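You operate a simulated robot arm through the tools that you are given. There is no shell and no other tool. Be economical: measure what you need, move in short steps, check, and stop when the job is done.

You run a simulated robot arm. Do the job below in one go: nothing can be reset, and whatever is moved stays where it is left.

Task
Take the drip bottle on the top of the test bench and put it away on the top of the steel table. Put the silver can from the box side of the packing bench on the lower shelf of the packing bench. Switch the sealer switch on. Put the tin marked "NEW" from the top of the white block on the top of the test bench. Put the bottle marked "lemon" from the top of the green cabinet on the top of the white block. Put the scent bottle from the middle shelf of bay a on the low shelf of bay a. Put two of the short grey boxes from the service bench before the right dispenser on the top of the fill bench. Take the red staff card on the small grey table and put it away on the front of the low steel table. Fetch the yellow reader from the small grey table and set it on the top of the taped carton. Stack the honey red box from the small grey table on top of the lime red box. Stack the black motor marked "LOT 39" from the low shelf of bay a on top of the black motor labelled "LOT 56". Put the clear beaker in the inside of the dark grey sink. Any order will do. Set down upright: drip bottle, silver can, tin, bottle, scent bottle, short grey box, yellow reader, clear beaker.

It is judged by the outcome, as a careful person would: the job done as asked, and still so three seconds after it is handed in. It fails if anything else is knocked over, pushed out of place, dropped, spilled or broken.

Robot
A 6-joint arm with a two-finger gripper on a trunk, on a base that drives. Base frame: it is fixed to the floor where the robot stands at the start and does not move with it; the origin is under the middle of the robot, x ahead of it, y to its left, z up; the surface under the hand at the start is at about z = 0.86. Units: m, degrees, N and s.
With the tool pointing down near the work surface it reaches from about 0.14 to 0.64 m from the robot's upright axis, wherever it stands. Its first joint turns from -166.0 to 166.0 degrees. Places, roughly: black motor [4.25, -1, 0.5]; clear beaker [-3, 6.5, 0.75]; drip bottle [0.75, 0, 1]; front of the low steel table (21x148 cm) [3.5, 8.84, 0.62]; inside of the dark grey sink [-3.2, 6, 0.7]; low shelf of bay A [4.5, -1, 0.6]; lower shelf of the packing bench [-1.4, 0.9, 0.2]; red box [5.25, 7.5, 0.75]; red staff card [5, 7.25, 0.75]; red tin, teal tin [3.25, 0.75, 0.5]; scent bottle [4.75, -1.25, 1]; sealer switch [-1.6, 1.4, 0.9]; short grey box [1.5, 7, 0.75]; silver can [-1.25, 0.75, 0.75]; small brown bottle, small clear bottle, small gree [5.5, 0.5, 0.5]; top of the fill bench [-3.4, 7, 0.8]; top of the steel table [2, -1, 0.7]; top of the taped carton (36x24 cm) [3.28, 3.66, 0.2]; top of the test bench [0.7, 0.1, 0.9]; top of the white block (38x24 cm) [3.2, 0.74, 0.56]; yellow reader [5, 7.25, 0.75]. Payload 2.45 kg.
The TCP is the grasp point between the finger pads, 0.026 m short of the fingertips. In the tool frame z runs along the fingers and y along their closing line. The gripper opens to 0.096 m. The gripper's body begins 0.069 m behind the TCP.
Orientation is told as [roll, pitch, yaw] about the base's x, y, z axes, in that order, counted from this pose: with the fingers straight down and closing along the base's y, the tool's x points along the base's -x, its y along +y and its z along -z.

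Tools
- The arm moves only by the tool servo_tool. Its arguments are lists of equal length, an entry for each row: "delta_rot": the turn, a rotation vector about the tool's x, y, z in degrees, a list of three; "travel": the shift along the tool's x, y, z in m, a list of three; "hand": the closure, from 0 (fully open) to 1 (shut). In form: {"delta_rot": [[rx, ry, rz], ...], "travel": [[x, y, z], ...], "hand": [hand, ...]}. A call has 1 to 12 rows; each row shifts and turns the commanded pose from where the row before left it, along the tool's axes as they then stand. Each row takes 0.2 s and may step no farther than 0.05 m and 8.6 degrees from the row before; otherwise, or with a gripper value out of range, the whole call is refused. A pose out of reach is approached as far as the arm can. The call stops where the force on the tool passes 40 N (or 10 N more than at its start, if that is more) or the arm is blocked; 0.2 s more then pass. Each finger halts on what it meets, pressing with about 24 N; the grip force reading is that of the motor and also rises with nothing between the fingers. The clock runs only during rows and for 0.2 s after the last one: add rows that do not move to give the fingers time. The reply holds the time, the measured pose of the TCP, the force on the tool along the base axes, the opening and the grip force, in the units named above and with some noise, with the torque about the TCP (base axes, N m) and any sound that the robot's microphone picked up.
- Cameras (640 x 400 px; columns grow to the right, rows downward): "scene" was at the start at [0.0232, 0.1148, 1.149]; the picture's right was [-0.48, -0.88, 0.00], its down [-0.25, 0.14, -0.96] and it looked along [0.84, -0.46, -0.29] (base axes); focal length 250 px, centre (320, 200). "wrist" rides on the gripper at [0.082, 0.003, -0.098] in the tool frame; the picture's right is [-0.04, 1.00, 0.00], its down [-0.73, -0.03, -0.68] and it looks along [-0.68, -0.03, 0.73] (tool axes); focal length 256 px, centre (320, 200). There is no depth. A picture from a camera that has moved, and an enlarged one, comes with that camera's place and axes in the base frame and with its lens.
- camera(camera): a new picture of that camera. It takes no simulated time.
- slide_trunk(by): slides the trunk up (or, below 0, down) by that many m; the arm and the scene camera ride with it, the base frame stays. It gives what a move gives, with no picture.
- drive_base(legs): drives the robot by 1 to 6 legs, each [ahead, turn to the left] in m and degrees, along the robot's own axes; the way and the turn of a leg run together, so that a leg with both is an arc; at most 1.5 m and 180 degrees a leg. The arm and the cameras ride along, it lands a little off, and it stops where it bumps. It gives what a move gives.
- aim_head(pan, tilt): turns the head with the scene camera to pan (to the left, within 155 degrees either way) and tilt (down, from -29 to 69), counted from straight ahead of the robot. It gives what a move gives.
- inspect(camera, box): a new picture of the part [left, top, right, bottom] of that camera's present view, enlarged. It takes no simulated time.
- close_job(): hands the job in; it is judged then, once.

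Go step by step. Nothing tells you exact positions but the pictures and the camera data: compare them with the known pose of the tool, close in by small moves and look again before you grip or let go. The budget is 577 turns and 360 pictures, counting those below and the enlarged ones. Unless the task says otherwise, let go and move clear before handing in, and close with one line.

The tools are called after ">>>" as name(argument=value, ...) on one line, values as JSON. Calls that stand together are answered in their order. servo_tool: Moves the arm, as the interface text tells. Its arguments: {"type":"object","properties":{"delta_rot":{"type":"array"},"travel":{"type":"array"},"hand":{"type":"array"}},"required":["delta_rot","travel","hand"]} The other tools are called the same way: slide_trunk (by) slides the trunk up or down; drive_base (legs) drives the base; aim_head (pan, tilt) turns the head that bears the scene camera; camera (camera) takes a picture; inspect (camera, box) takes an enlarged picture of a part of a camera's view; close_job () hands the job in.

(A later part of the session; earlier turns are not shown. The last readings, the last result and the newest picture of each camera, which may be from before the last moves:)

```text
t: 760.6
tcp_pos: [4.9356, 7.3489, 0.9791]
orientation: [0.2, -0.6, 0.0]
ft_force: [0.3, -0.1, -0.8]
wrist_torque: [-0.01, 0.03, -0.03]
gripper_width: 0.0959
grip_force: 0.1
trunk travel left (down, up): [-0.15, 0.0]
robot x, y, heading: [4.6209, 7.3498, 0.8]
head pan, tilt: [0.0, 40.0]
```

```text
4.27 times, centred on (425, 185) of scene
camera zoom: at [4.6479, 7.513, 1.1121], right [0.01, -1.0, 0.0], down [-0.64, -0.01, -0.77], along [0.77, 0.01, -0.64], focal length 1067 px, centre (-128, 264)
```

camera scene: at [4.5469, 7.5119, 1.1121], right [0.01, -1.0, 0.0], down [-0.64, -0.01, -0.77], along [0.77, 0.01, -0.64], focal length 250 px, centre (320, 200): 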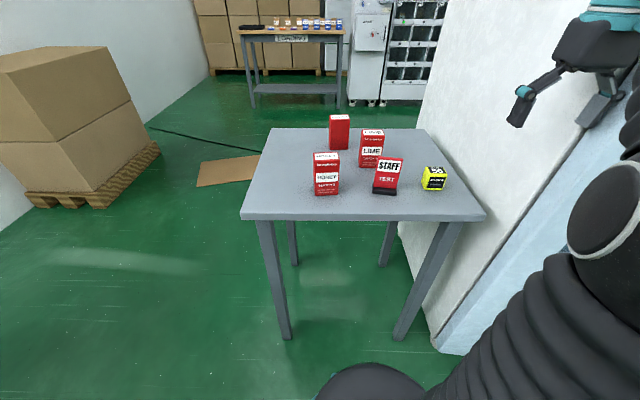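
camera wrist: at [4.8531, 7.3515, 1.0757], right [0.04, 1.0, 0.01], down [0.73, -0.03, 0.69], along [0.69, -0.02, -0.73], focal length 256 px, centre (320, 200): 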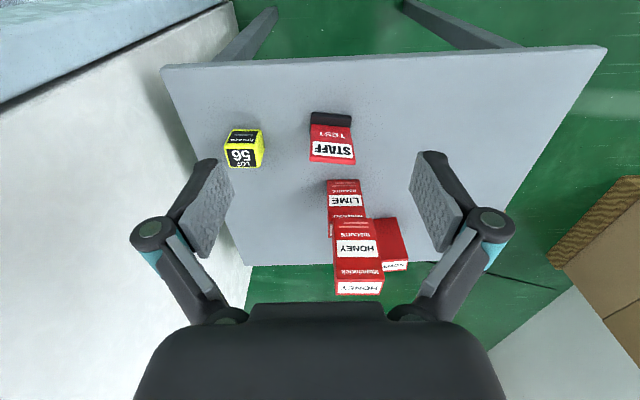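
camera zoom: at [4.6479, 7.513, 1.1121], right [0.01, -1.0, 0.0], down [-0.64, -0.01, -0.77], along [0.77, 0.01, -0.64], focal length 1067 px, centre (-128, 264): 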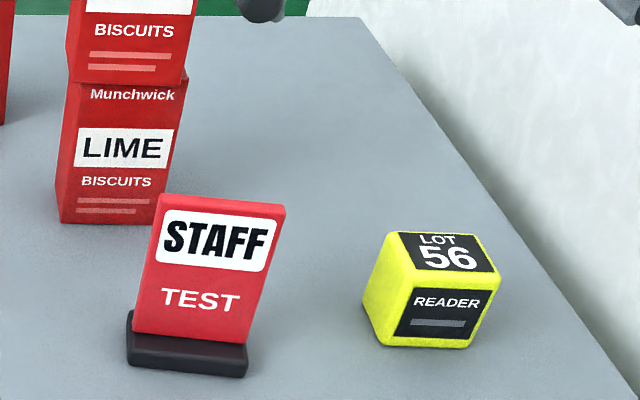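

The card stands in a small black base at about (5.015, 7.365), yaw ≈ -6°, top near z=0.84. I'll grip it by its side edges with a reduced opening (the reader is close on the right).

>>> servo_tool(delta_rot=[[0, 0, 6], [0, 0, 0], [0, 0, 0], [0, 0, 0], [0, 0, 0]], travel=[[0, 0, 0], [-0.04, 0.012, 0], [-0.042, 0.012, 0], [0, 0, 0.04], [0, 0, 0.04]], hand=[0.18, 0.18, 0.18, 0.18, 0.18])

>>> camera(camera="wrist")

>>> inspect(camera="scene", box=[350, 110, 500, 230])

```text
t: 761.8
tcp_pos: [5.0178, 7.3639, 0.9013]
orientation: [0.4, -0.7, -6.0]
ft_force: [0.7, 0.8, -0.1]
wrist_torque: [0.02, -0.03, 0.01]
gripper_width: 0.0786
grip_force: 0.0
trunk travel left (down, up): [-0.15, 0.0]
robot x, y, heading: [4.6226, 7.35, 0.7]
head pan, tilt: [0.0, 40.0]
```

```text
149 pictures are left
camera wrist: at [4.9375, 7.3755, 0.9979], right [0.14, 0.99, 0.01], down [0.72, -0.11, 0.69], along [0.68, -0.09, -0.73], focal length 256 px, centre (320, 200)
```

wrist: 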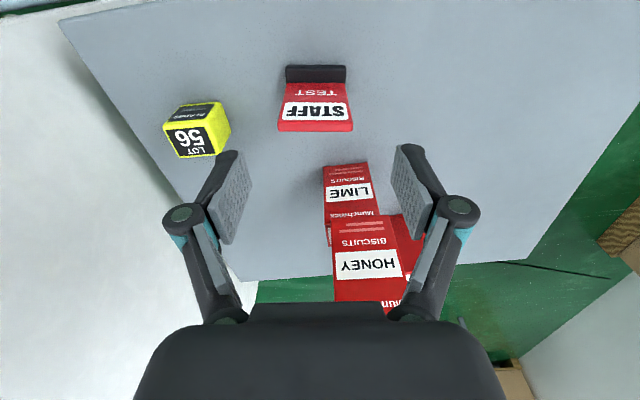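

```text
3.33 times, centred on (425, 170) of scene
camera zoom: at [4.6475, 7.5129, 1.1122], right [0.01, -1.0, 0.0], down [-0.64, -0.01, -0.77], along [0.77, 0.01, -0.64], focal length 833 px, centre (-30, 300)
```

zoom: 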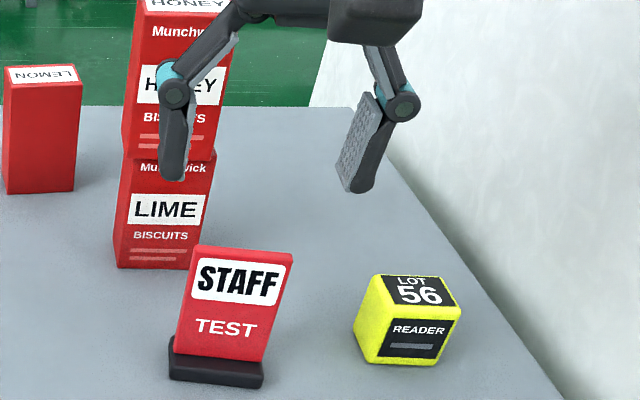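

>>> servo_tool(delta_rot=[[0, 0, 0], [0, 0, 0], [0, 0, 0], [0, 0, 0], [0, 0, 0], [0, 0, 0]], travel=[[0, -0.001, 0.045], [0, 0, 0.044], [0, 0, 0], [0, 0, 0], [0, 0, 0], [0, 0, 0]], hand=[0.18, 0.18, 0.3, 0.4, 0.5, 0.55])

>>> camera(camera="wrist")

>>> inspect(camera="scene", box=[350, 110, 500, 230])

```text
t: 763.2
tcp_pos: [5.0196, 7.3628, 0.8118]
orientation: [0.4, -0.5, -6.0]
ft_force: [1.0, 0.4, 0.1]
wrist_torque: [0.01, -0.01, 0.01]
gripper_width: 0.0533
grip_force: 24.1
trunk travel left (down, up): [-0.15, 0.0]
robot x, y, heading: [4.6217, 7.3527, 0.8]
head pan, tilt: [0.0, 40.0]
```

```text
147 pictures are left
camera wrist: at [4.9391, 7.3744, 0.908], right [0.14, 0.99, 0.01], down [0.72, -0.11, 0.69], along [0.68, -0.09, -0.73], focal length 256 px, centre (320, 200)
```

wrist: 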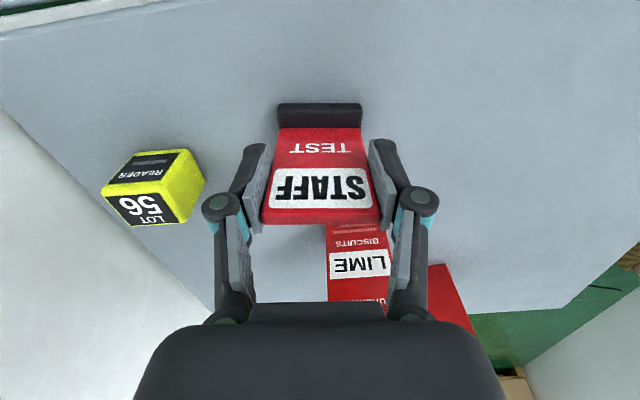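

```text
3.33 times, centred on (425, 170) of scene
camera zoom: at [4.6476, 7.513, 1.1121], right [0.01, -1.0, 0.0], down [-0.64, -0.01, -0.77], along [0.77, 0.01, -0.64], focal length 833 px, centre (-30, 300)
```

zoom: 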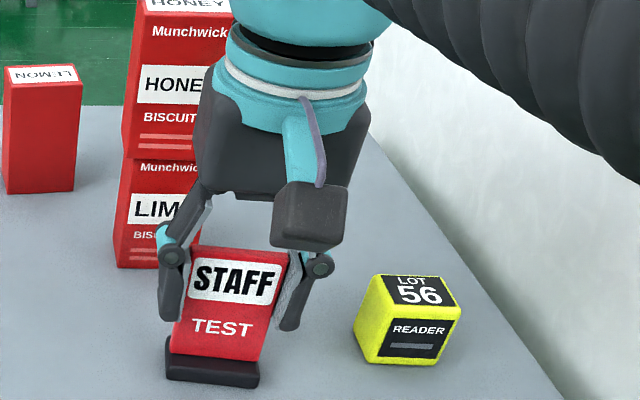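

Gripped by the edges (5.3 cm). Lifting slowly to see whether the base comes along.

>>> servo_tool(delta_rot=[[0, 0, 0], [0, 0, 0], [0, 0, 0]], travel=[[0, 0, -0.015], [0, 0, -0.02], [0, 0, -0.02]], hand=[0.55, 0.55, 0.55])

>>> inspect(camera="scene", box=[350, 110, 500, 230])

>>> camera(camera="wrist")

```text
t: 764.0
tcp_pos: [5.0195, 7.3635, 0.8679]
orientation: [0.5, -0.6, -6.0]
ft_force: [0.2, -0.1, -0.1]
wrist_torque: [0.0, 0.02, 0.02]
gripper_width: 0.0529
grip_force: 23.7
trunk travel left (down, up): [-0.15, 0.0]
robot x, y, heading: [4.6212, 7.3508, 0.5]
head pan, tilt: [0.0, 40.0]
```

```text
3.33 times, centred on (425, 170) of scene
camera zoom: at [4.6476, 7.513, 1.1121], right [0.01, -1.0, 0.0], down [-0.64, -0.01, -0.77], along [0.77, 0.01, -0.64], focal length 833 px, centre (-30, 300)
```

zoom: 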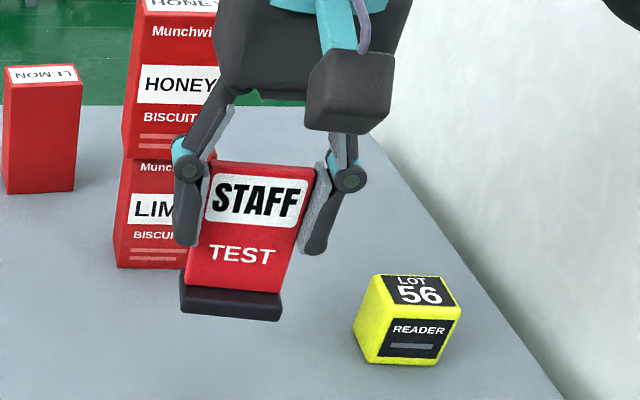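

```text
144 pictures are left
camera wrist: at [4.9381, 7.3745, 0.9635], right [0.14, 0.99, 0.01], down [0.72, -0.11, 0.69], along [0.68, -0.09, -0.73], focal length 256 px, centre (320, 200)
```

wrist: 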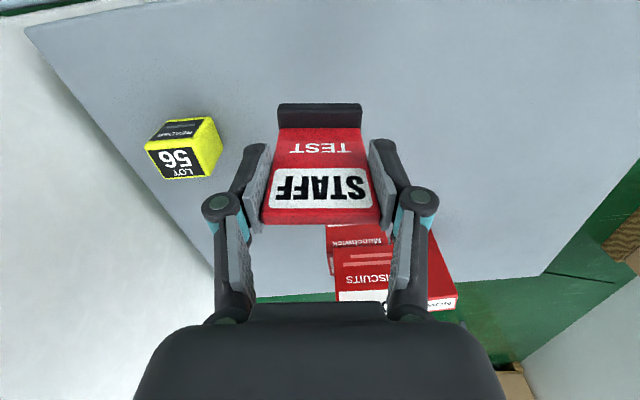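

The base comes along with the card. Raising, backing away, and driving to the low steel table.

>>> servo_tool(delta_rot=[[0, 0, 0], [0, 0, 0], [0, 0, -3], [0, 0, -3]], travel=[[0, 0, -0.045], [0, 0, -0.04], [0.04, 0, 0], [0.04, 0, 0]], hand=[0.55, 0.55, 0.55, 0.55])

>>> drive_base(legs=[[-0.6, 0], [0, 90], [0.85, 0]])

>>> aim_head(pan=10, tilt=40)

>>> camera(camera="scene")

```text
t: 765.0
tcp_pos: [4.939, 7.3703, 0.9511]
orientation: [0.3, -0.6, -0.1]
ft_force: [1.5, 0.7, -0.3]
wrist_torque: [0.05, 0.07, -0.04]
gripper_width: 0.0532
grip_force: 23.3
trunk travel left (down, up): [-0.15, 0.0]
robot x, y, heading: [4.6214, 7.3515, 0.8]
head pan, tilt: [0.0, 40.0]
```

```text
t: 776.4
tcp_pos: [3.9818, 8.5095, 0.9512]
orientation: [0.3, -0.7, 91.0]
ft_force: [0.2, -0.4, -0.8]
wrist_torque: [0.04, -0.03, 0.0]
gripper_width: 0.0532
grip_force: 24.2
trunk travel left (down, up): [-0.15, 0.0]
robot x, y, heading: [4.0048, 8.1955, 91.8]
head pan, tilt: [0.0, 40.0]
```

```text
t: 777.1
tcp_pos: [3.9804, 8.5102, 0.9518]
orientation: [0.3, -0.7, 91.0]
ft_force: [0.3, 0.1, -0.7]
wrist_torque: [-0.02, 0.01, -0.02]
gripper_width: 0.0529
grip_force: 23.9
trunk travel left (down, up): [-0.15, 0.0]
robot x, y, heading: [4.0014, 8.1954, 91.4]
head pan, tilt: [10.0, 40.0]
```

```text
143 pictures are left
camera scene: at [3.8322, 8.2164, 1.1121], right [0.98, 0.2, 0.0], down [0.13, -0.63, -0.77], along [-0.15, 0.75, -0.64], focal length 250 px, centre (320, 200)
```

scene: 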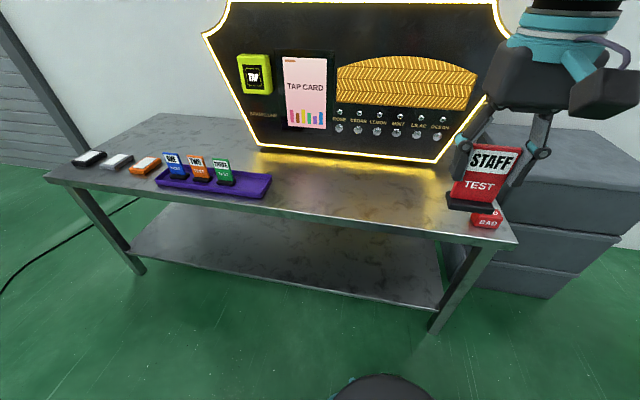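

Free space on the front strip between the purple tray and the red "BAD" dish, about (3.86, 8.82). Driving 0.1 m closer and moving over it.

>>> drive_base(legs=[[0.1, 0]])

>>> servo_tool(delta_rot=[[0, 0, 0], [0, 0, 0], [0, 0, 0], [0, 0, 0], [0, 0, 0], [0, 0, 0], [0, 0, 0], [0, 0, 0]], travel=[[-0.03, 0.03, 0], [-0.03, 0.03, 0], [-0.03, 0.03, 0], [-0.03, 0.03, 0], [-0.04, 0, 0.01], [-0.045, 0, 0.01], [0, 0, 0.045], [0, 0, 0.045]], hand=[0.55, 0.55, 0.55, 0.55, 0.55, 0.55, 0.55, 0.55])

>>> camera(camera="wrist")

>>> camera(camera="scene")

```text
t: 778.2
tcp_pos: [3.9782, 8.6103, 0.9522]
orientation: [0.3, -0.7, 91.0]
ft_force: [-0.3, -0.2, -1.3]
wrist_torque: [0.03, 0.03, 0.02]
gripper_width: 0.053
grip_force: 24.1
trunk travel left (down, up): [-0.15, 0.0]
robot x, y, heading: [4.0015, 8.2976, 91.4]
head pan, tilt: [10.0, 40.0]
```

```text
t: 780.0
tcp_pos: [3.8542, 8.8117, 0.8449]
orientation: [0.3, -0.8, 90.9]
ft_force: [-0.5, 0.3, -0.9]
wrist_torque: [0.01, -0.01, 0.01]
gripper_width: 0.053
grip_force: 23.7
trunk travel left (down, up): [-0.15, 0.0]
robot x, y, heading: [4.0027, 8.2944, 91.5]
head pan, tilt: [10.0, 40.0]
```

```text
142 pictures are left
camera wrist: at [3.853, 8.7296, 0.9411], right [-1.0, 0.02, 0.01], down [0.02, 0.73, 0.69], along [0.01, 0.69, -0.73], focal length 256 px, centre (320, 200)
```

wrist: 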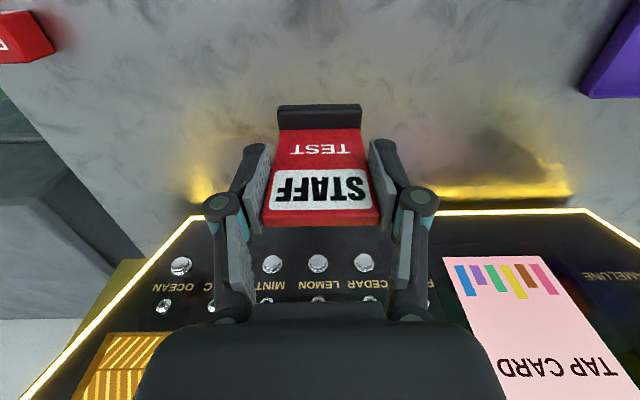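

```text
141 pictures are left
camera scene: at [3.8293, 8.3161, 1.1122], right [0.98, 0.2, 0.0], down [0.13, -0.63, -0.77], along [-0.15, 0.75, -0.64], focal length 250 px, centre (320, 200)
```

scene: 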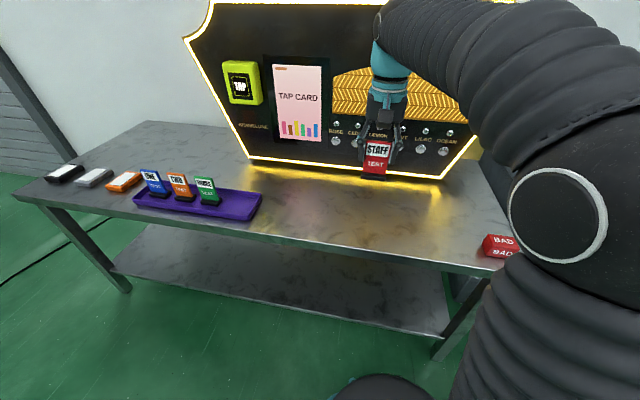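

>>> servo_tool(delta_rot=[[0, 0, 0], [0, 0, 0], [0, 0, 0], [0, 0, 0], [0, 0, 0], [0, 0, 0]], travel=[[0, 0, 0.045], [0, 0, 0.045], [0, 0, 0.03], [0, 0, 0.01], [0, 0, 0.006], [0, 0, 0]], hand=[0.55, 0.55, 0.55, 0.55, 0.55, 0.55])

>>> inspect(camera="scene", box=[300, 130, 500, 280])

```text
t: 781.5
tcp_pos: [3.8527, 8.8152, 0.7088]
orientation: [0.4, -0.7, 91.0]
ft_force: [-0.1, -0.5, 0.3]
wrist_torque: [0.04, 0.0, 0.0]
gripper_width: 0.0532
grip_force: 23.7
trunk travel left (down, up): [-0.15, 0.0]
robot x, y, heading: [3.9962, 8.2973, 91.6]
head pan, tilt: [10.0, 40.0]
```

```text
2.67 times, centred on (400, 205) of scene
camera zoom: at [3.8293, 8.3162, 1.1121], right [0.98, 0.2, 0.0], down [0.13, -0.63, -0.77], along [-0.15, 0.75, -0.64], focal length 667 px, centre (107, 187)
```

zoom: 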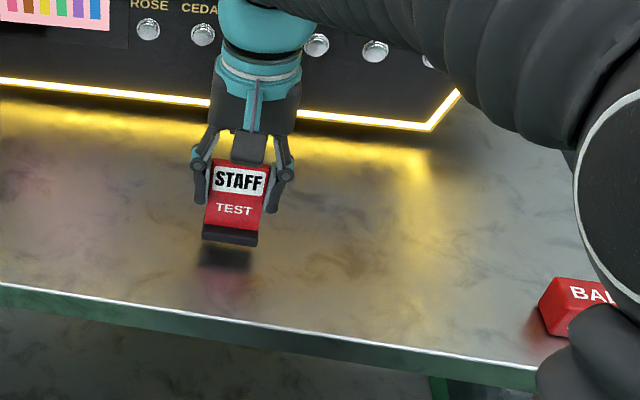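

>>> servo_tool(delta_rot=[[0, 0, 0], [0, 0, 0], [0, 0, 0], [0, 0, 0], [0, 0, 0]], travel=[[0, 0, 0.005], [0, 0, 0.004], [0, 0, 0.003], [0, 0, 0.003], [0, 0, 0]], hand=[0.55, 0.55, 0.55, 0.55, 0.55])

>>> inspect(camera="scene", box=[300, 130, 500, 280])

```text
t: 782.6
tcp_pos: [3.8522, 8.8165, 0.6947]
orientation: [0.3, -0.8, 91.0]
ft_force: [0.5, -1.2, -0.7]
wrist_torque: [0.0, -0.01, -0.01]
gripper_width: 0.0533
grip_force: 23.8
trunk travel left (down, up): [-0.15, 0.0]
robot x, y, heading: [4.0018, 8.2949, 91.6]
head pan, tilt: [10.0, 40.0]
```

```text
2.67 times, centred on (400, 205) of scene
camera zoom: at [3.8293, 8.3162, 1.1121], right [0.98, 0.2, 0.0], down [0.13, -0.63, -0.77], along [-0.15, 0.75, -0.64], focal length 667 px, centre (107, 187)
```

zoom: 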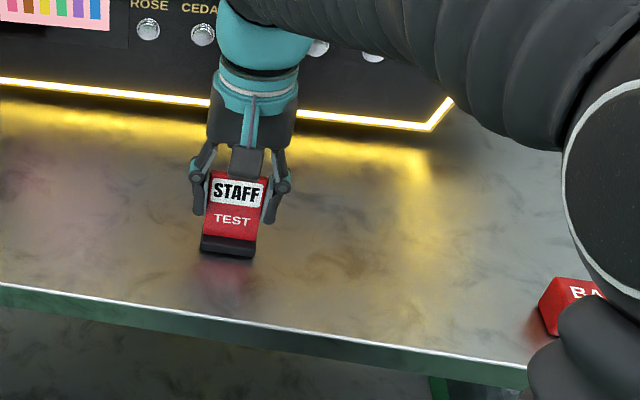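

>>> servo_tool(delta_rot=[[0, 0, 0], [0, 0, 0], [0, 0, 0], [0, 0, 0]], travel=[[0, 0, 0.003], [0, 0, 0.002], [0, 0, 0.002], [0, 0, 0]], hand=[0.55, 0.55, 0.55, 0.55])

```text
t: 783.6
tcp_pos: [3.8519, 8.8164, 0.6878]
orientation: [0.4, -0.8, 91.0]
ft_force: [0.3, 1.8, 15.8]
wrist_torque: [0.14, 0.01, -0.05]
gripper_width: 0.0533
grip_force: 23.9
trunk travel left (down, up): [-0.15, 0.0]
robot x, y, heading: [4.0012, 8.2967, 92.0]
head pan, tilt: [10.0, 40.0]
```

Contact. Releasing and lifting off.

>>> servo_tool(delta_rot=[[0, 0, 0], [0, 0, 0], [0, 0, 0], [0, 0, 0], [0, 0, 0], [0, 0, 0], [0, 0, 0]], travel=[[0, 0, -0.001], [0, 0, 0], [0, 0, 0], [0, 0, -0.04], [0, 0, -0.045], [0, 0, -0.045], [0, 0, -0.045]], hand=[0.45, 0.25, 0.1, 0, 0, 0, 0])

>>> servo_tool(delta_rot=[[0, 0, 0], [0, 0, 0], [0, 0, 0], [0, 0, 0], [0, 0, 0]], travel=[[0.04, 0, -0.02], [0.04, -0.02, -0.02], [0.045, -0.02, 0], [0.04, -0.02, 0], [0.04, -0.02, 0]], hand=[0, 0, 0, 0, 0])

>>> camera(camera="scene")

```text
t: 785.2
tcp_pos: [3.8535, 8.8113, 0.8618]
orientation: [0.2, -0.5, 90.9]
ft_force: [-0.2, -0.1, -0.5]
wrist_torque: [-0.06, -0.01, 0.02]
gripper_width: 0.096
grip_force: 0.0
trunk travel left (down, up): [-0.15, 0.0]
robot x, y, heading: [4.0007, 8.292, 91.3]
head pan, tilt: [10.0, 40.0]
```

```text
t: 786.5
tcp_pos: [3.9377, 8.6096, 0.8985]
orientation: [0.2, -0.6, 90.9]
ft_force: [-0.3, 0.4, -0.5]
wrist_torque: [-0.05, -0.01, 0.0]
gripper_width: 0.0958
grip_force: 0.1
trunk travel left (down, up): [-0.15, 0.0]
robot x, y, heading: [4.0021, 8.2953, 91.5]
head pan, tilt: [10.0, 40.0]
```

```text
138 pictures are left
camera scene: at [3.8292, 8.3167, 1.1121], right [0.98, 0.2, 0.0], down [0.13, -0.63, -0.77], along [-0.15, 0.75, -0.64], focal length 250 px, centre (320, 200)
```

scene: 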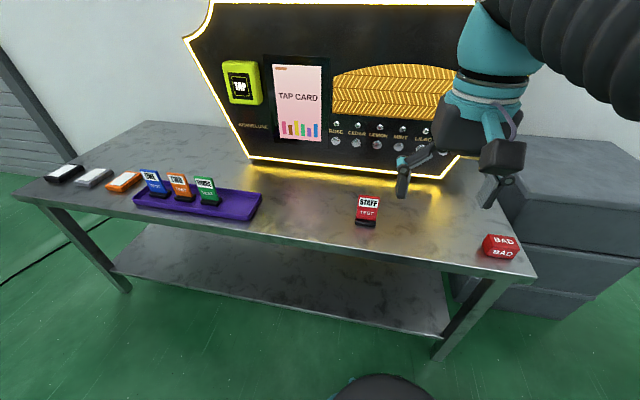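

The card stands on the front strip. Now going back for the yellow reader.

>>> drive_base(legs=[[-0.87, 0], [0, -91.3], [0.55, 0]])

>>> servo_tool(delta_rot=[[0, 0, 0], [0, 0, 0], [0, 0, 0]], travel=[[0, 0, -0.04], [0, 0, -0.02], [0, 0, 0]], hand=[0, 0, 0])

>>> aim_head(pan=0, tilt=40)

>>> camera(camera="scene")

>>> camera(camera="wrist")

```text
t: 797.7
tcp_pos: [4.8897, 7.485, 0.9]
orientation: [0.4, -0.7, -0.2]
ft_force: [-0.2, -0.3, -0.3]
wrist_torque: [-0.01, -0.01, 0.0]
gripper_width: 0.0957
grip_force: 0.1
trunk travel left (down, up): [-0.15, 0.0]
robot x, y, heading: [4.5707, 7.425, 0.2]
head pan, tilt: [10.0, 40.0]
```

```text
t: 798.5
tcp_pos: [4.8888, 7.4837, 0.96]
orientation: [0.3, -0.6, -0.2]
ft_force: [-0.3, 1.7, 0.3]
wrist_torque: [-0.02, -0.02, -0.01]
gripper_width: 0.0959
grip_force: 0.0
trunk travel left (down, up): [-0.15, 0.0]
robot x, y, heading: [4.5702, 7.4274, 0.5]
head pan, tilt: [10.0, 40.0]
```

```text
t: 799.2
tcp_pos: [4.8891, 7.4828, 0.9609]
orientation: [0.3, -0.7, -0.1]
ft_force: [0.2, 0.6, 0.4]
wrist_torque: [0.0, 0.02, -0.02]
gripper_width: 0.096
grip_force: 0.1
trunk travel left (down, up): [-0.15, 0.0]
robot x, y, heading: [4.5752, 7.4252, 0.3]
head pan, tilt: [0.0, 40.0]
```

```text
137 pictures are left
camera scene: at [4.5981, 7.5881, 1.1121], right [0.01, -1.0, 0.0], down [-0.64, -0.01, -0.77], along [0.77, 0.01, -0.64], focal length 250 px, centre (320, 200)
```

scene: 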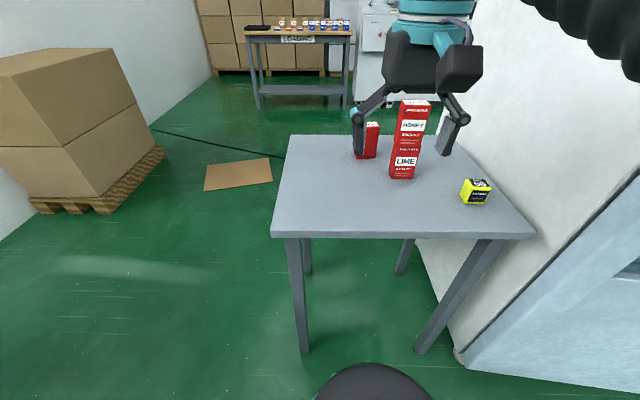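

```text
136 pictures are left
camera wrist: at [4.807, 7.4866, 1.0564], right [0.04, 1.0, 0.01], down [0.73, -0.04, 0.69], along [0.69, -0.03, -0.73], focal length 256 px, centre (320, 200)
```

wrist: 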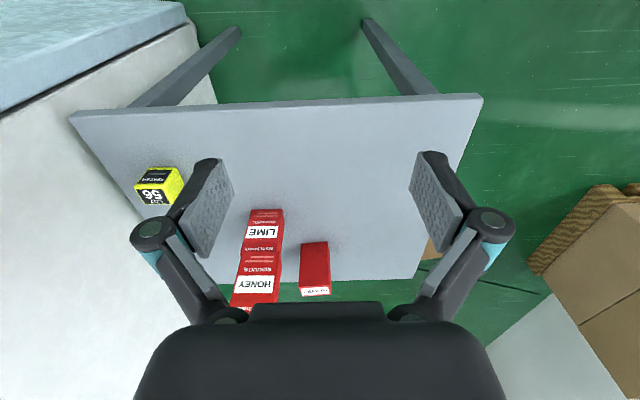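

>>> servo_tool(delta_rot=[[0, 0, 0], [0, 0, 0], [0, 0, 0], [0, 0, 0], [0, 0, 0], [0, 0, 0]], travel=[[0, -0.045, 0], [0, -0.045, 0], [0, -0.045, 0], [0, -0.045, 0], [0, -0.045, 0], [-0.045, 0, 0]], hand=[0, 0, 0, 0, 0, 0])

>>> camera(camera="wrist")

>>> inspect(camera="scene", box=[420, 150, 540, 230])

```text
t: 800.6
tcp_pos: [4.9314, 7.2586, 0.9595]
orientation: [0.2, -0.8, 0.0]
ft_force: [-1.2, -0.6, 1.0]
wrist_torque: [-0.02, -0.02, -0.02]
gripper_width: 0.0963
grip_force: 0.0
trunk travel left (down, up): [-0.15, 0.0]
robot x, y, heading: [4.5733, 7.4262, 0.6]
head pan, tilt: [0.0, 40.0]
```

```text
135 pictures are left
camera wrist: at [4.8497, 7.262, 1.0557], right [0.04, 1.0, 0.01], down [0.72, -0.03, 0.69], along [0.69, -0.02, -0.73], focal length 256 px, centre (320, 200)
```

wrist: 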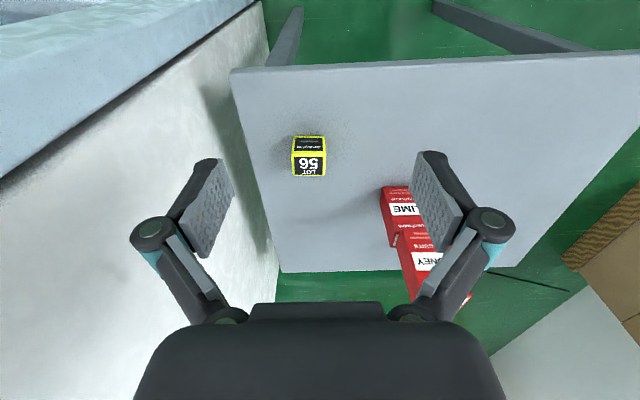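

```text
5.00 times, centred on (480, 190) of scene
camera zoom: at [4.5976, 7.5882, 1.1121], right [0.01, -1.0, 0.0], down [-0.64, 0.0, -0.77], along [0.77, 0.01, -0.64], focal length 1250 px, centre (-480, 250)
```

zoom: 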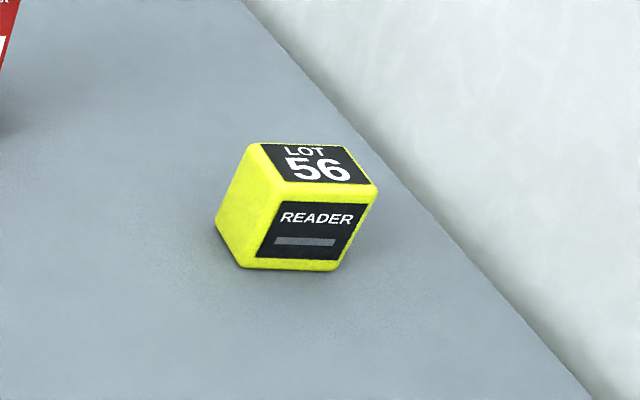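

Reader at about (5.042, 7.244), 4 cm cube. Approaching with a reduced opening.

>>> servo_tool(delta_rot=[[0, 0, 0], [0, 0, 0], [0, 0, 0], [0, 0, 0], [0, 0, 0], [0, 0, 0]], travel=[[-0.04, -0.007, 0], [-0.04, -0.007, 0], [-0.03, 0, 0.02], [0, 0, 0.04], [0, 0, 0.04], [0, 0, 0.02]], hand=[0.25, 0.25, 0.25, 0.25, 0.25, 0.25])

>>> camera(camera="wrist")

```text
t: 802.0
tcp_pos: [5.0448, 7.2446, 0.8407]
orientation: [0.3, -0.8, -0.2]
ft_force: [-0.1, 0.2, -0.1]
wrist_torque: [0.01, 0.03, -0.04]
gripper_width: 0.0719
grip_force: 0.1
trunk travel left (down, up): [-0.15, 0.0]
robot x, y, heading: [4.5709, 7.4276, 0.4]
head pan, tilt: [0.0, 40.0]
```

```text
133 pictures are left
camera wrist: at [4.9622, 7.2482, 0.9361], right [0.04, 1.0, 0.01], down [0.73, -0.04, 0.69], along [0.69, -0.02, -0.73], focal length 256 px, centre (320, 200)
```

wrist: 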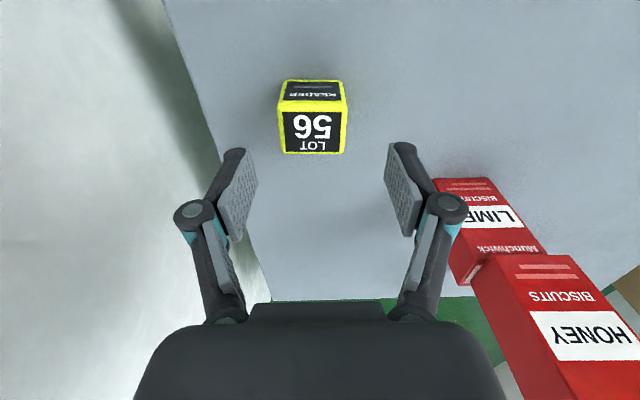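

>>> servo_tool(delta_rot=[[0, 0, 0], [0, 0, 0], [0, 0, 0], [0, 0, 0], [0, 0, 0], [0, 0, 0]], travel=[[0.002, -0.002, 0.035], [0, 0, 0.027], [0, 0, 0], [0, 0, 0], [0, 0, 0], [0, 0, 0]], hand=[0.25, 0.25, 0.4, 0.55, 0.65, 0.7])

>>> servo_tool(delta_rot=[[0, 0, 0], [0, 0, 0], [0, 0, 0], [0, 0, 0]], travel=[[0, 0, -0.02], [0, 0, -0.04], [0, 0, -0.045], [0, 0, -0.045]], hand=[0.7, 0.7, 0.7, 0.7])

>>> camera(camera="wrist")

```text
t: 803.4
tcp_pos: [5.0435, 7.2438, 0.7787]
orientation: [0.2, -0.6, -0.3]
ft_force: [-0.1, -0.3, 0.5]
wrist_torque: [-0.05, -0.01, -0.02]
gripper_width: 0.0432
grip_force: 24.9
trunk travel left (down, up): [-0.15, 0.0]
robot x, y, heading: [4.576, 7.4313, 0.5]
head pan, tilt: [0.0, 40.0]
```

```text
t: 804.4
tcp_pos: [5.041, 7.2427, 0.9289]
orientation: [0.2, -0.7, -0.1]
ft_force: [0.1, 0.1, -1.3]
wrist_torque: [0.0, 0.01, 0.01]
gripper_width: 0.0434
grip_force: 23.7
trunk travel left (down, up): [-0.15, 0.0]
robot x, y, heading: [4.571, 7.4239, 0.4]
head pan, tilt: [0.0, 40.0]
```

```text
132 pictures are left
camera wrist: at [4.9597, 7.2454, 1.0251], right [0.04, 1.0, 0.01], down [0.73, -0.04, 0.69], along [0.69, -0.02, -0.73], focal length 256 px, centre (320, 200)
```

wrist: 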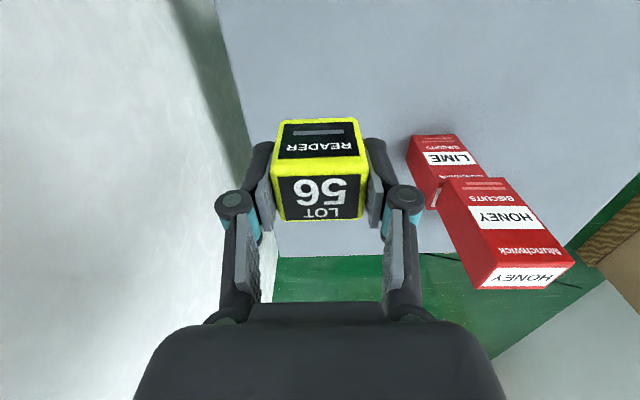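

Reader held. Retracting, backing off and looking south for the taped carton.

>>> servo_tool(delta_rot=[[0, 0, 0], [0, 0, 0], [0, 0, 0], [0, 0, 0]], travel=[[0.04, 0.02, -0.02], [0.045, 0.02, 0], [0.04, 0.025, 0], [0.02, 0.04, 0]], hand=[0.7, 0.7, 0.7, 0.7])

>>> drive_base(legs=[[-1.4, 0], [0, -90]])

>>> aim_head(pan=5, tilt=18)

>>> camera(camera="scene")

```text
t: 805.4
tcp_pos: [4.8955, 7.3479, 0.9477]
orientation: [0.2, -0.6, -0.2]
ft_force: [0.8, 0.2, -1.6]
wrist_torque: [0.03, 0.03, 0.03]
gripper_width: 0.0434
grip_force: 24.1
trunk travel left (down, up): [-0.15, 0.0]
robot x, y, heading: [4.5714, 7.429, 0.4]
head pan, tilt: [0.0, 40.0]
```

```text
t: 816.2
tcp_pos: [3.0937, 7.1066, 0.9465]
orientation: [0.3, -0.6, -91.0]
ft_force: [-0.1, 0.6, -1.4]
wrist_torque: [0.03, 0.0, 0.02]
gripper_width: 0.0432
grip_force: 23.7
trunk travel left (down, up): [-0.15, 0.0]
robot x, y, heading: [3.1794, 7.4261, -90.4]
head pan, tilt: [0.0, 40.0]
```

```text
t: 817.0
tcp_pos: [3.0938, 7.1057, 0.9481]
orientation: [0.3, -0.6, -90.9]
ft_force: [-0.6, -0.3, -1.0]
wrist_torque: [0.03, -0.02, -0.02]
gripper_width: 0.0433
grip_force: 23.5
trunk travel left (down, up): [-0.15, 0.0]
robot x, y, heading: [3.1773, 7.4273, -90.2]
head pan, tilt: [5.0, 18.0]
```

```text
131 pictures are left
camera scene: at [3.345, 7.3957, 1.1467], right [-1.0, -0.08, 0.0], down [-0.02, 0.31, -0.95], along [0.08, -0.95, -0.31], focal length 250 px, centre (320, 200)
```

scene: 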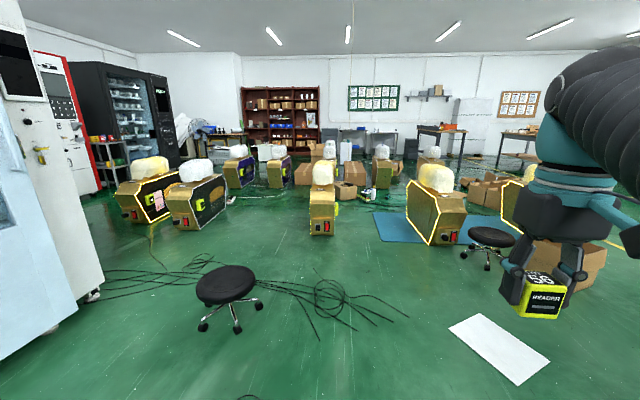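

>>> inspect(camera="scene", box=[240, 130, 480, 260])

```text
2.67 times, centred on (360, 195) of scene
camera zoom: at [3.345, 7.3957, 1.1467], right [-1.0, -0.08, 0.0], down [-0.02, 0.31, -0.95], along [0.08, -0.95, -0.31], focal length 667 px, centre (213, 213)
```

zoom: 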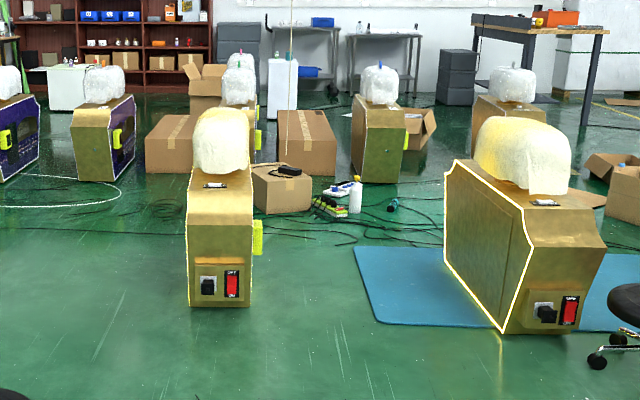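

The taped carton is the small one near (3.28, 3.66) behind a machine; something black lies on it. I'll take the route east of the stool, then down between the machines and approach from the east.

>>> drive_base(legs=[[0, 90], [1.4, 0], [0, -90], [1.2, 0]])

>>> aim_head(pan=-5, tilt=30)

>>> camera(camera="scene")

```text
t: 835.8
tcp_pos: [4.4734, 6.1619, 0.9478]
orientation: [0.2, -0.9, -92.5]
ft_force: [0.1, -0.5, -0.1]
wrist_torque: [0.01, -0.02, 0.03]
gripper_width: 0.0433
grip_force: 23.8
trunk travel left (down, up): [-0.15, 0.0]
robot x, y, heading: [4.5639, 6.4805, -91.5]
head pan, tilt: [5.0, 18.0]
stopped in leg 4: the robot was blocked; the commanded pose is now the measured one
```

```text
t: 836.5
tcp_pos: [4.4719, 6.1572, 0.9463]
orientation: [0.3, -0.6, -92.3]
ft_force: [-0.2, -0.8, -1.6]
wrist_torque: [0.09, 0.02, 0.04]
gripper_width: 0.0432
grip_force: 23.8
trunk travel left (down, up): [-0.15, 0.0]
robot x, y, heading: [4.5652, 6.4793, -91.9]
head pan, tilt: [-5.0, 30.0]
```

```text
129 pictures are left
camera scene: at [4.7154, 6.4446, 1.1273], right [-0.99, 0.12, 0.0], down [0.06, 0.5, -0.87], along [-0.1, -0.86, -0.5], focal length 250 px, centre (320, 200)
```

scene: 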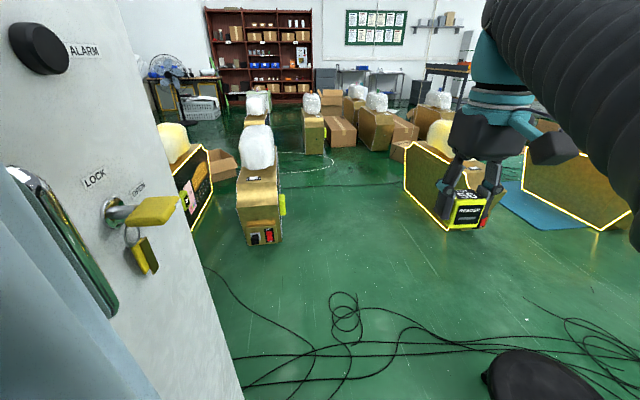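

The gap between stool and cooler is too narrow; I've only touched the cooler. I'll back out and take the west side: down x≈3.05 (between coil and sheet), then east at y≈5.42, then south.

>>> drive_base(legs=[[-0.9, 0], [0, -88.3], [1.5, 0], [0, 90]])

>>> aim_head(pan=-5, tilt=35)

>>> camera(camera="scene")

```text
t: 855.9
tcp_pos: [3.0041, 7.0547, 0.9469]
orientation: [0.3, -0.6, -90.8]
ft_force: [0.6, 0.1, -1.0]
wrist_torque: [-0.01, 0.01, 0.0]
gripper_width: 0.043
grip_force: 23.7
trunk travel left (down, up): [-0.15, 0.0]
robot x, y, heading: [3.0866, 7.3744, -90.0]
head pan, tilt: [-5.0, 30.0]
```

```text
t: 856.5
tcp_pos: [3.0033, 7.0556, 0.9472]
orientation: [0.3, -0.6, -90.9]
ft_force: [-0.6, 0.0, -1.1]
wrist_torque: [0.01, 0.02, -0.01]
gripper_width: 0.0435
grip_force: 24.5
trunk travel left (down, up): [-0.15, 0.0]
robot x, y, heading: [3.0846, 7.3759, -90.1]
head pan, tilt: [-5.0, 35.0]
```

```text
128 pictures are left
camera scene: at [3.2394, 7.3506, 1.1197], right [-1.0, 0.09, 0.0], down [0.05, 0.57, -0.82], along [-0.07, -0.82, -0.57], focal length 250 px, centre (320, 200)
```

scene: 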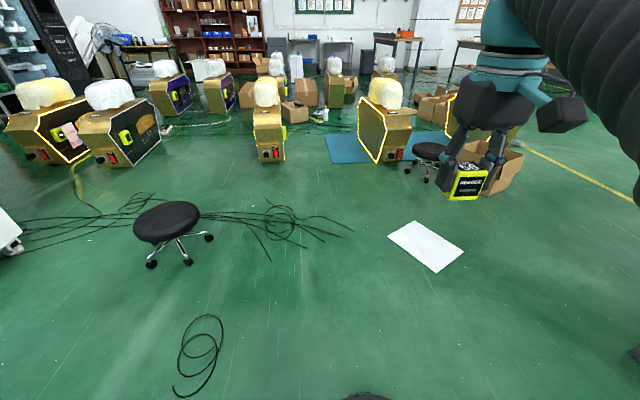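

>>> drive_base(legs=[[1.5, 0], [0.37, 0], [0, 90], [1.02, 0], [0, -90]])

>>> aim_head(pan=-5, tilt=35)

>>> camera(camera="scene")

```text
t: 878.4
tcp_pos: [4.0276, 5.1829, 0.9469]
orientation: [0.2, -0.5, -91.0]
ft_force: [-0.3, 0.4, -0.5]
wrist_torque: [-0.02, 0.03, -0.02]
gripper_width: 0.0433
grip_force: 23.9
trunk travel left (down, up): [-0.15, 0.0]
robot x, y, heading: [4.113, 5.5041, -90.2]
head pan, tilt: [-5.0, 35.0]
```

```text
t: 879.0
tcp_pos: [4.0263, 5.1816, 0.9471]
orientation: [0.3, -0.6, -90.9]
ft_force: [-0.3, 0.4, -0.4]
wrist_torque: [-0.04, -0.03, 0.03]
gripper_width: 0.0433
grip_force: 23.8
trunk travel left (down, up): [-0.15, 0.0]
robot x, y, heading: [4.1103, 5.5056, -90.3]
head pan, tilt: [-5.0, 35.0]
```

```text
127 pictures are left
camera scene: at [4.2634, 5.4774, 1.1197], right [-1.0, 0.09, 0.0], down [0.05, 0.57, -0.82], along [-0.08, -0.82, -0.57], focal length 250 px, centre (320, 200)
```

scene: 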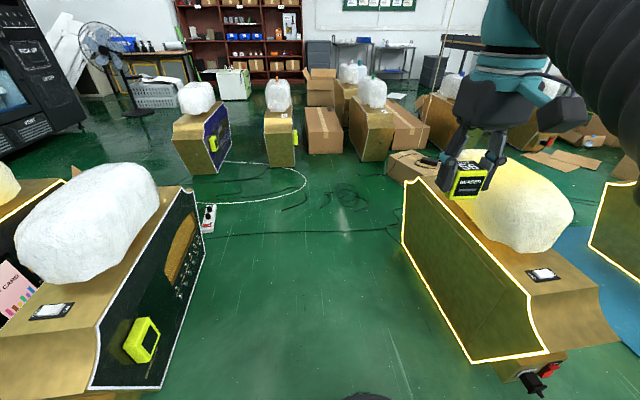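

The corridor is clear to about y=4.2; a cable coil lies near (3.9, 3.8). I'll drive down to y≈4.3 and look at the carton top.

>>> drive_base(legs=[[1.15, 0]])

>>> aim_head(pan=-45, tilt=40)

>>> camera(camera="scene")

>>> aim_head(pan=0, tilt=45)

>>> camera(camera="scene")

```text
t: 884.8
tcp_pos: [4.0235, 4.0388, 0.9467]
orientation: [0.3, -0.6, -90.8]
ft_force: [0.1, 0.5, -0.8]
wrist_torque: [-0.02, -0.01, 0.02]
gripper_width: 0.0434
grip_force: 24.0
trunk travel left (down, up): [-0.15, 0.0]
robot x, y, heading: [4.1075, 4.3605, -90.0]
head pan, tilt: [-5.0, 35.0]
```

```text
t: 885.9
tcp_pos: [4.0243, 4.0391, 0.9468]
orientation: [0.3, -0.7, -90.9]
ft_force: [-0.6, -0.1, -0.8]
wrist_torque: [-0.02, -0.01, 0.01]
gripper_width: 0.0434
grip_force: 23.7
trunk travel left (down, up): [-0.15, 0.0]
robot x, y, heading: [4.1067, 4.3625, -90.1]
head pan, tilt: [-45.0, 40.0]
```

```text
126 pictures are left
camera scene: at [4.2073, 4.3629, 1.1121], right [-0.71, 0.71, 0.0], down [0.46, 0.45, -0.77], along [-0.54, -0.54, -0.64], focal length 250 px, centre (320, 200)
```

scene: 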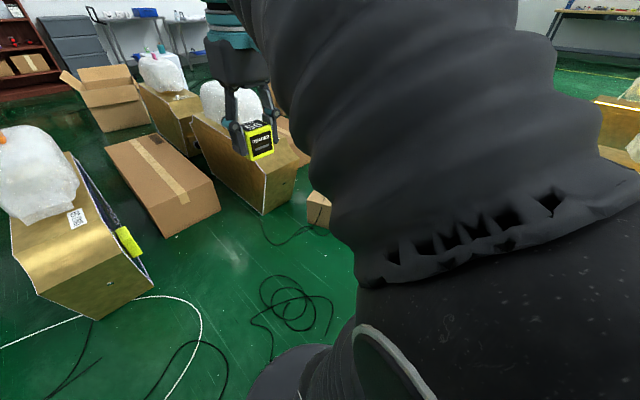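

```text
t: 887.0
tcp_pos: [4.0251, 4.0395, 0.947]
orientation: [0.2, -0.6, -91.0]
ft_force: [0.0, -0.5, -0.9]
wrist_torque: [-0.02, -0.02, 0.0]
gripper_width: 0.0428
grip_force: 23.8
trunk travel left (down, up): [-0.15, 0.0]
robot x, y, heading: [4.1121, 4.3628, -90.0]
head pan, tilt: [0.0, 45.0]
```

```text
125 pictures are left
camera scene: at [4.2672, 4.3416, 1.1049], right [-1.0, 0.0, 0.0], down [0.0, 0.71, -0.71], along [0.0, -0.71, -0.71], focal length 250 px, centre (320, 200)
```

scene: 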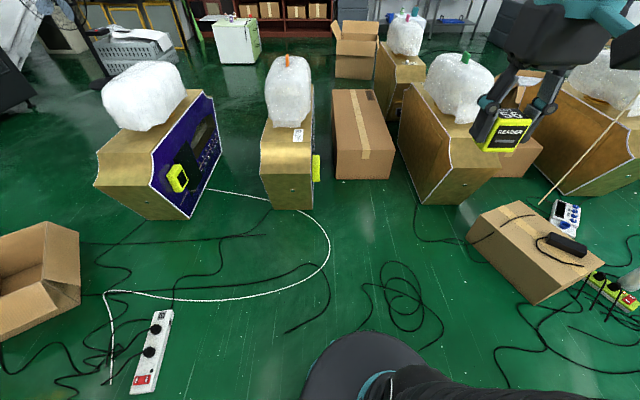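

>>> inspect(camera="scene", box=[440, 170, 640, 320])

```text
2.67 times, centred on (540, 245) of scene
camera zoom: at [4.2672, 4.3416, 1.1049], right [-1.0, 0.0, 0.0], down [0.0, 0.71, -0.71], along [0.0, -0.71, -0.71], focal length 667 px, centre (-267, 80)
```

zoom: 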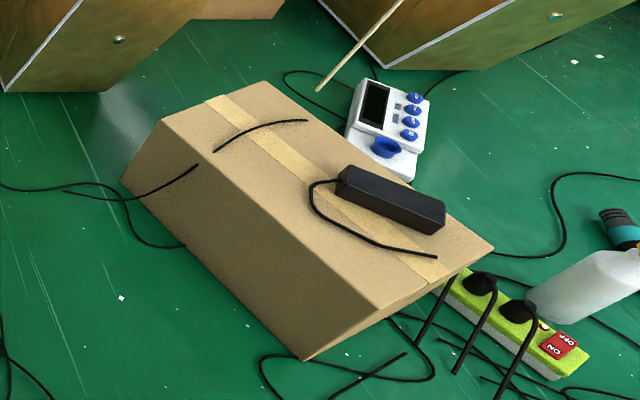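

The carton top (≈36×24 cm, z≈0.2) has an adapter and cord on its west part; a clear spot is at about (3.374, 3.66). I'll drive diagonally closer, to about (3.82, 4.06), facing it.

>>> drive_base(legs=[[0, -47], [0.42, 0]])

>>> slide_trunk(by=-0.15)

>>> aim_head(pan=10, tilt=50)

>>> camera(camera="scene")

>>> camera(camera="wrist")

```text
t: 891.7
tcp_pos: [3.5085, 3.9159, 0.9481]
orientation: [0.3, -0.5, -137.6]
ft_force: [0.9, -0.7, -1.0]
wrist_torque: [0.01, 0.02, -0.02]
gripper_width: 0.0433
grip_force: 23.9
trunk travel left (down, up): [-0.15, 0.0]
robot x, y, heading: [3.8007, 4.0739, -136.9]
head pan, tilt: [0.0, 45.0]
```

```text
t: 893.4
tcp_pos: [3.5095, 3.9144, 0.7961]
orientation: [0.3, -0.6, -137.7]
ft_force: [0.6, 0.3, -1.2]
wrist_torque: [-0.01, -0.02, -0.06]
gripper_width: 0.0433
grip_force: 23.9
trunk travel left (down, up): [0.0, 0.15]
robot x, y, heading: [3.8033, 4.076, -136.7]
head pan, tilt: [0.0, 45.0]
```

```text
t: 894.1
tcp_pos: [3.5099, 3.9158, 0.7969]
orientation: [0.3, -0.6, -137.7]
ft_force: [0.4, 0.5, -0.7]
wrist_torque: [0.0, 0.02, 0.02]
gripper_width: 0.0434
grip_force: 24.0
trunk travel left (down, up): [0.0, 0.15]
robot x, y, heading: [3.8005, 4.0727, -136.9]
head pan, tilt: [10.0, 50.0]
```

```text
123 pictures are left
camera scene: at [3.9023, 3.9437, 0.9509], right [-0.75, 0.67, 0.0], down [0.49, 0.55, -0.67], along [-0.45, -0.5, -0.74], focal length 250 px, centre (320, 200)
```

scene: 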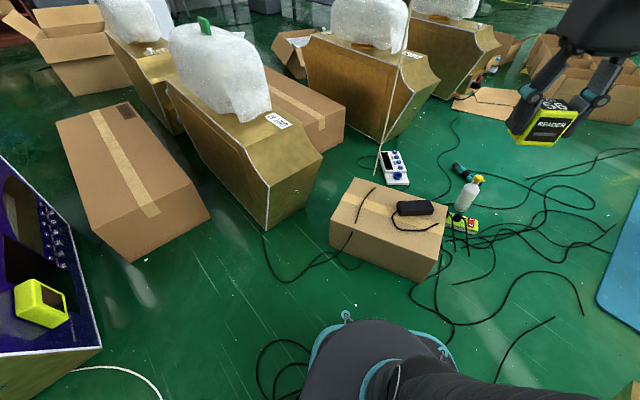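

```text
122 pictures are left
camera wrist: at [3.5738, 3.9694, 0.8933], right [0.64, -0.77, 0.01], down [-0.56, -0.46, 0.69], along [-0.52, -0.44, -0.73], focal length 256 px, centre (320, 200)
```

wrist: 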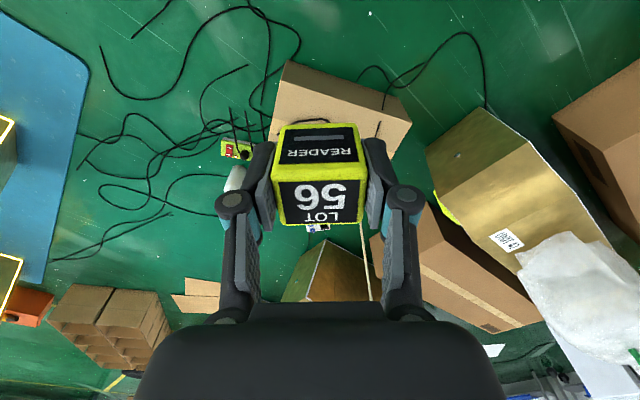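

>>> inspect(camera="scene", box=[320, 165, 460, 285])

```text
3.33 times, centred on (390, 225) of scene
camera zoom: at [3.9023, 3.9437, 0.9509], right [-0.75, 0.67, 0.0], down [0.49, 0.55, -0.67], along [-0.45, -0.5, -0.74], focal length 833 px, centre (87, 117)
```

zoom: 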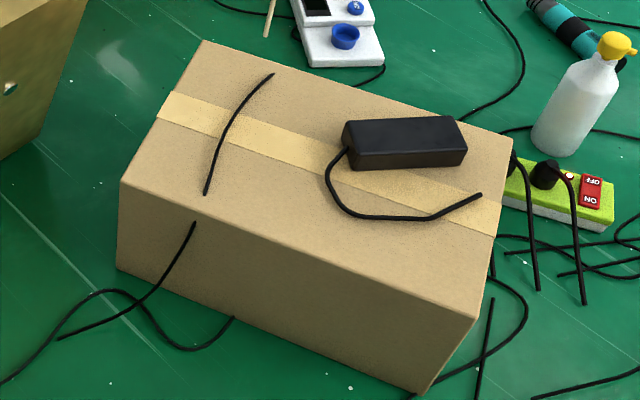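

The clear spot is at about (3.358, 3.655). Moving over it at height, then lowering.

>>> servo_tool(delta_rot=[[0, 0, 0], [0, 0, 0], [0, 0, 0], [0, 0, 0], [0, 0, 0], [0, 0, 0], [0, 0, 0], [0, 0, 0], [0, 0, 0], [0, 0, 0], [0, 0, 0]], travel=[[-0.035, 0.015, 0.02], [-0.035, 0.015, 0.02], [-0.035, 0.015, 0.02], [-0.035, 0.015, 0.02], [-0.035, 0.015, 0.02], [-0.035, 0.015, 0.02], [-0.04, 0, 0.02], [-0.038, 0, 0.02], [0, 0, 0.045], [0, 0, 0.045], [0, 0, 0.045]], hand=[0.7, 0.7, 0.7, 0.7, 0.7, 0.7, 0.7, 0.7, 0.7, 0.7, 0.7])

>>> camera(camera="wrist")

```text
t: 896.5
tcp_pos: [3.3573, 3.6522, 0.5054]
orientation: [0.4, -0.6, -137.7]
ft_force: [-0.1, 0.1, -0.7]
wrist_torque: [0.0, -0.01, 0.01]
gripper_width: 0.0435
grip_force: 23.7
trunk travel left (down, up): [0.0, 0.15]
robot x, y, heading: [3.8018, 4.0738, -136.8]
head pan, tilt: [10.0, 50.0]
```

```text
120 pictures are left
camera wrist: at [3.4209, 3.7052, 0.602], right [0.64, -0.77, 0.01], down [-0.56, -0.46, 0.69], along [-0.52, -0.45, -0.73], focal length 256 px, centre (320, 200)
```

wrist: 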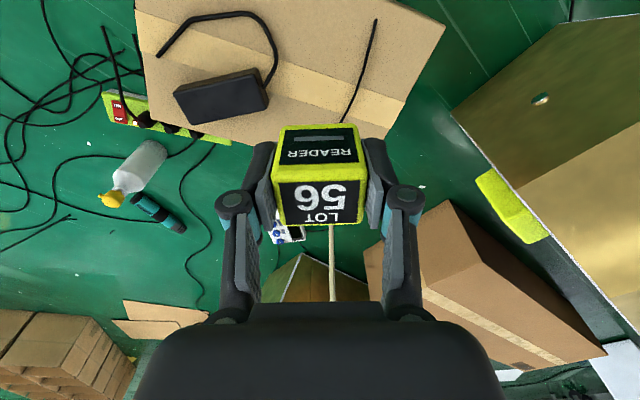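

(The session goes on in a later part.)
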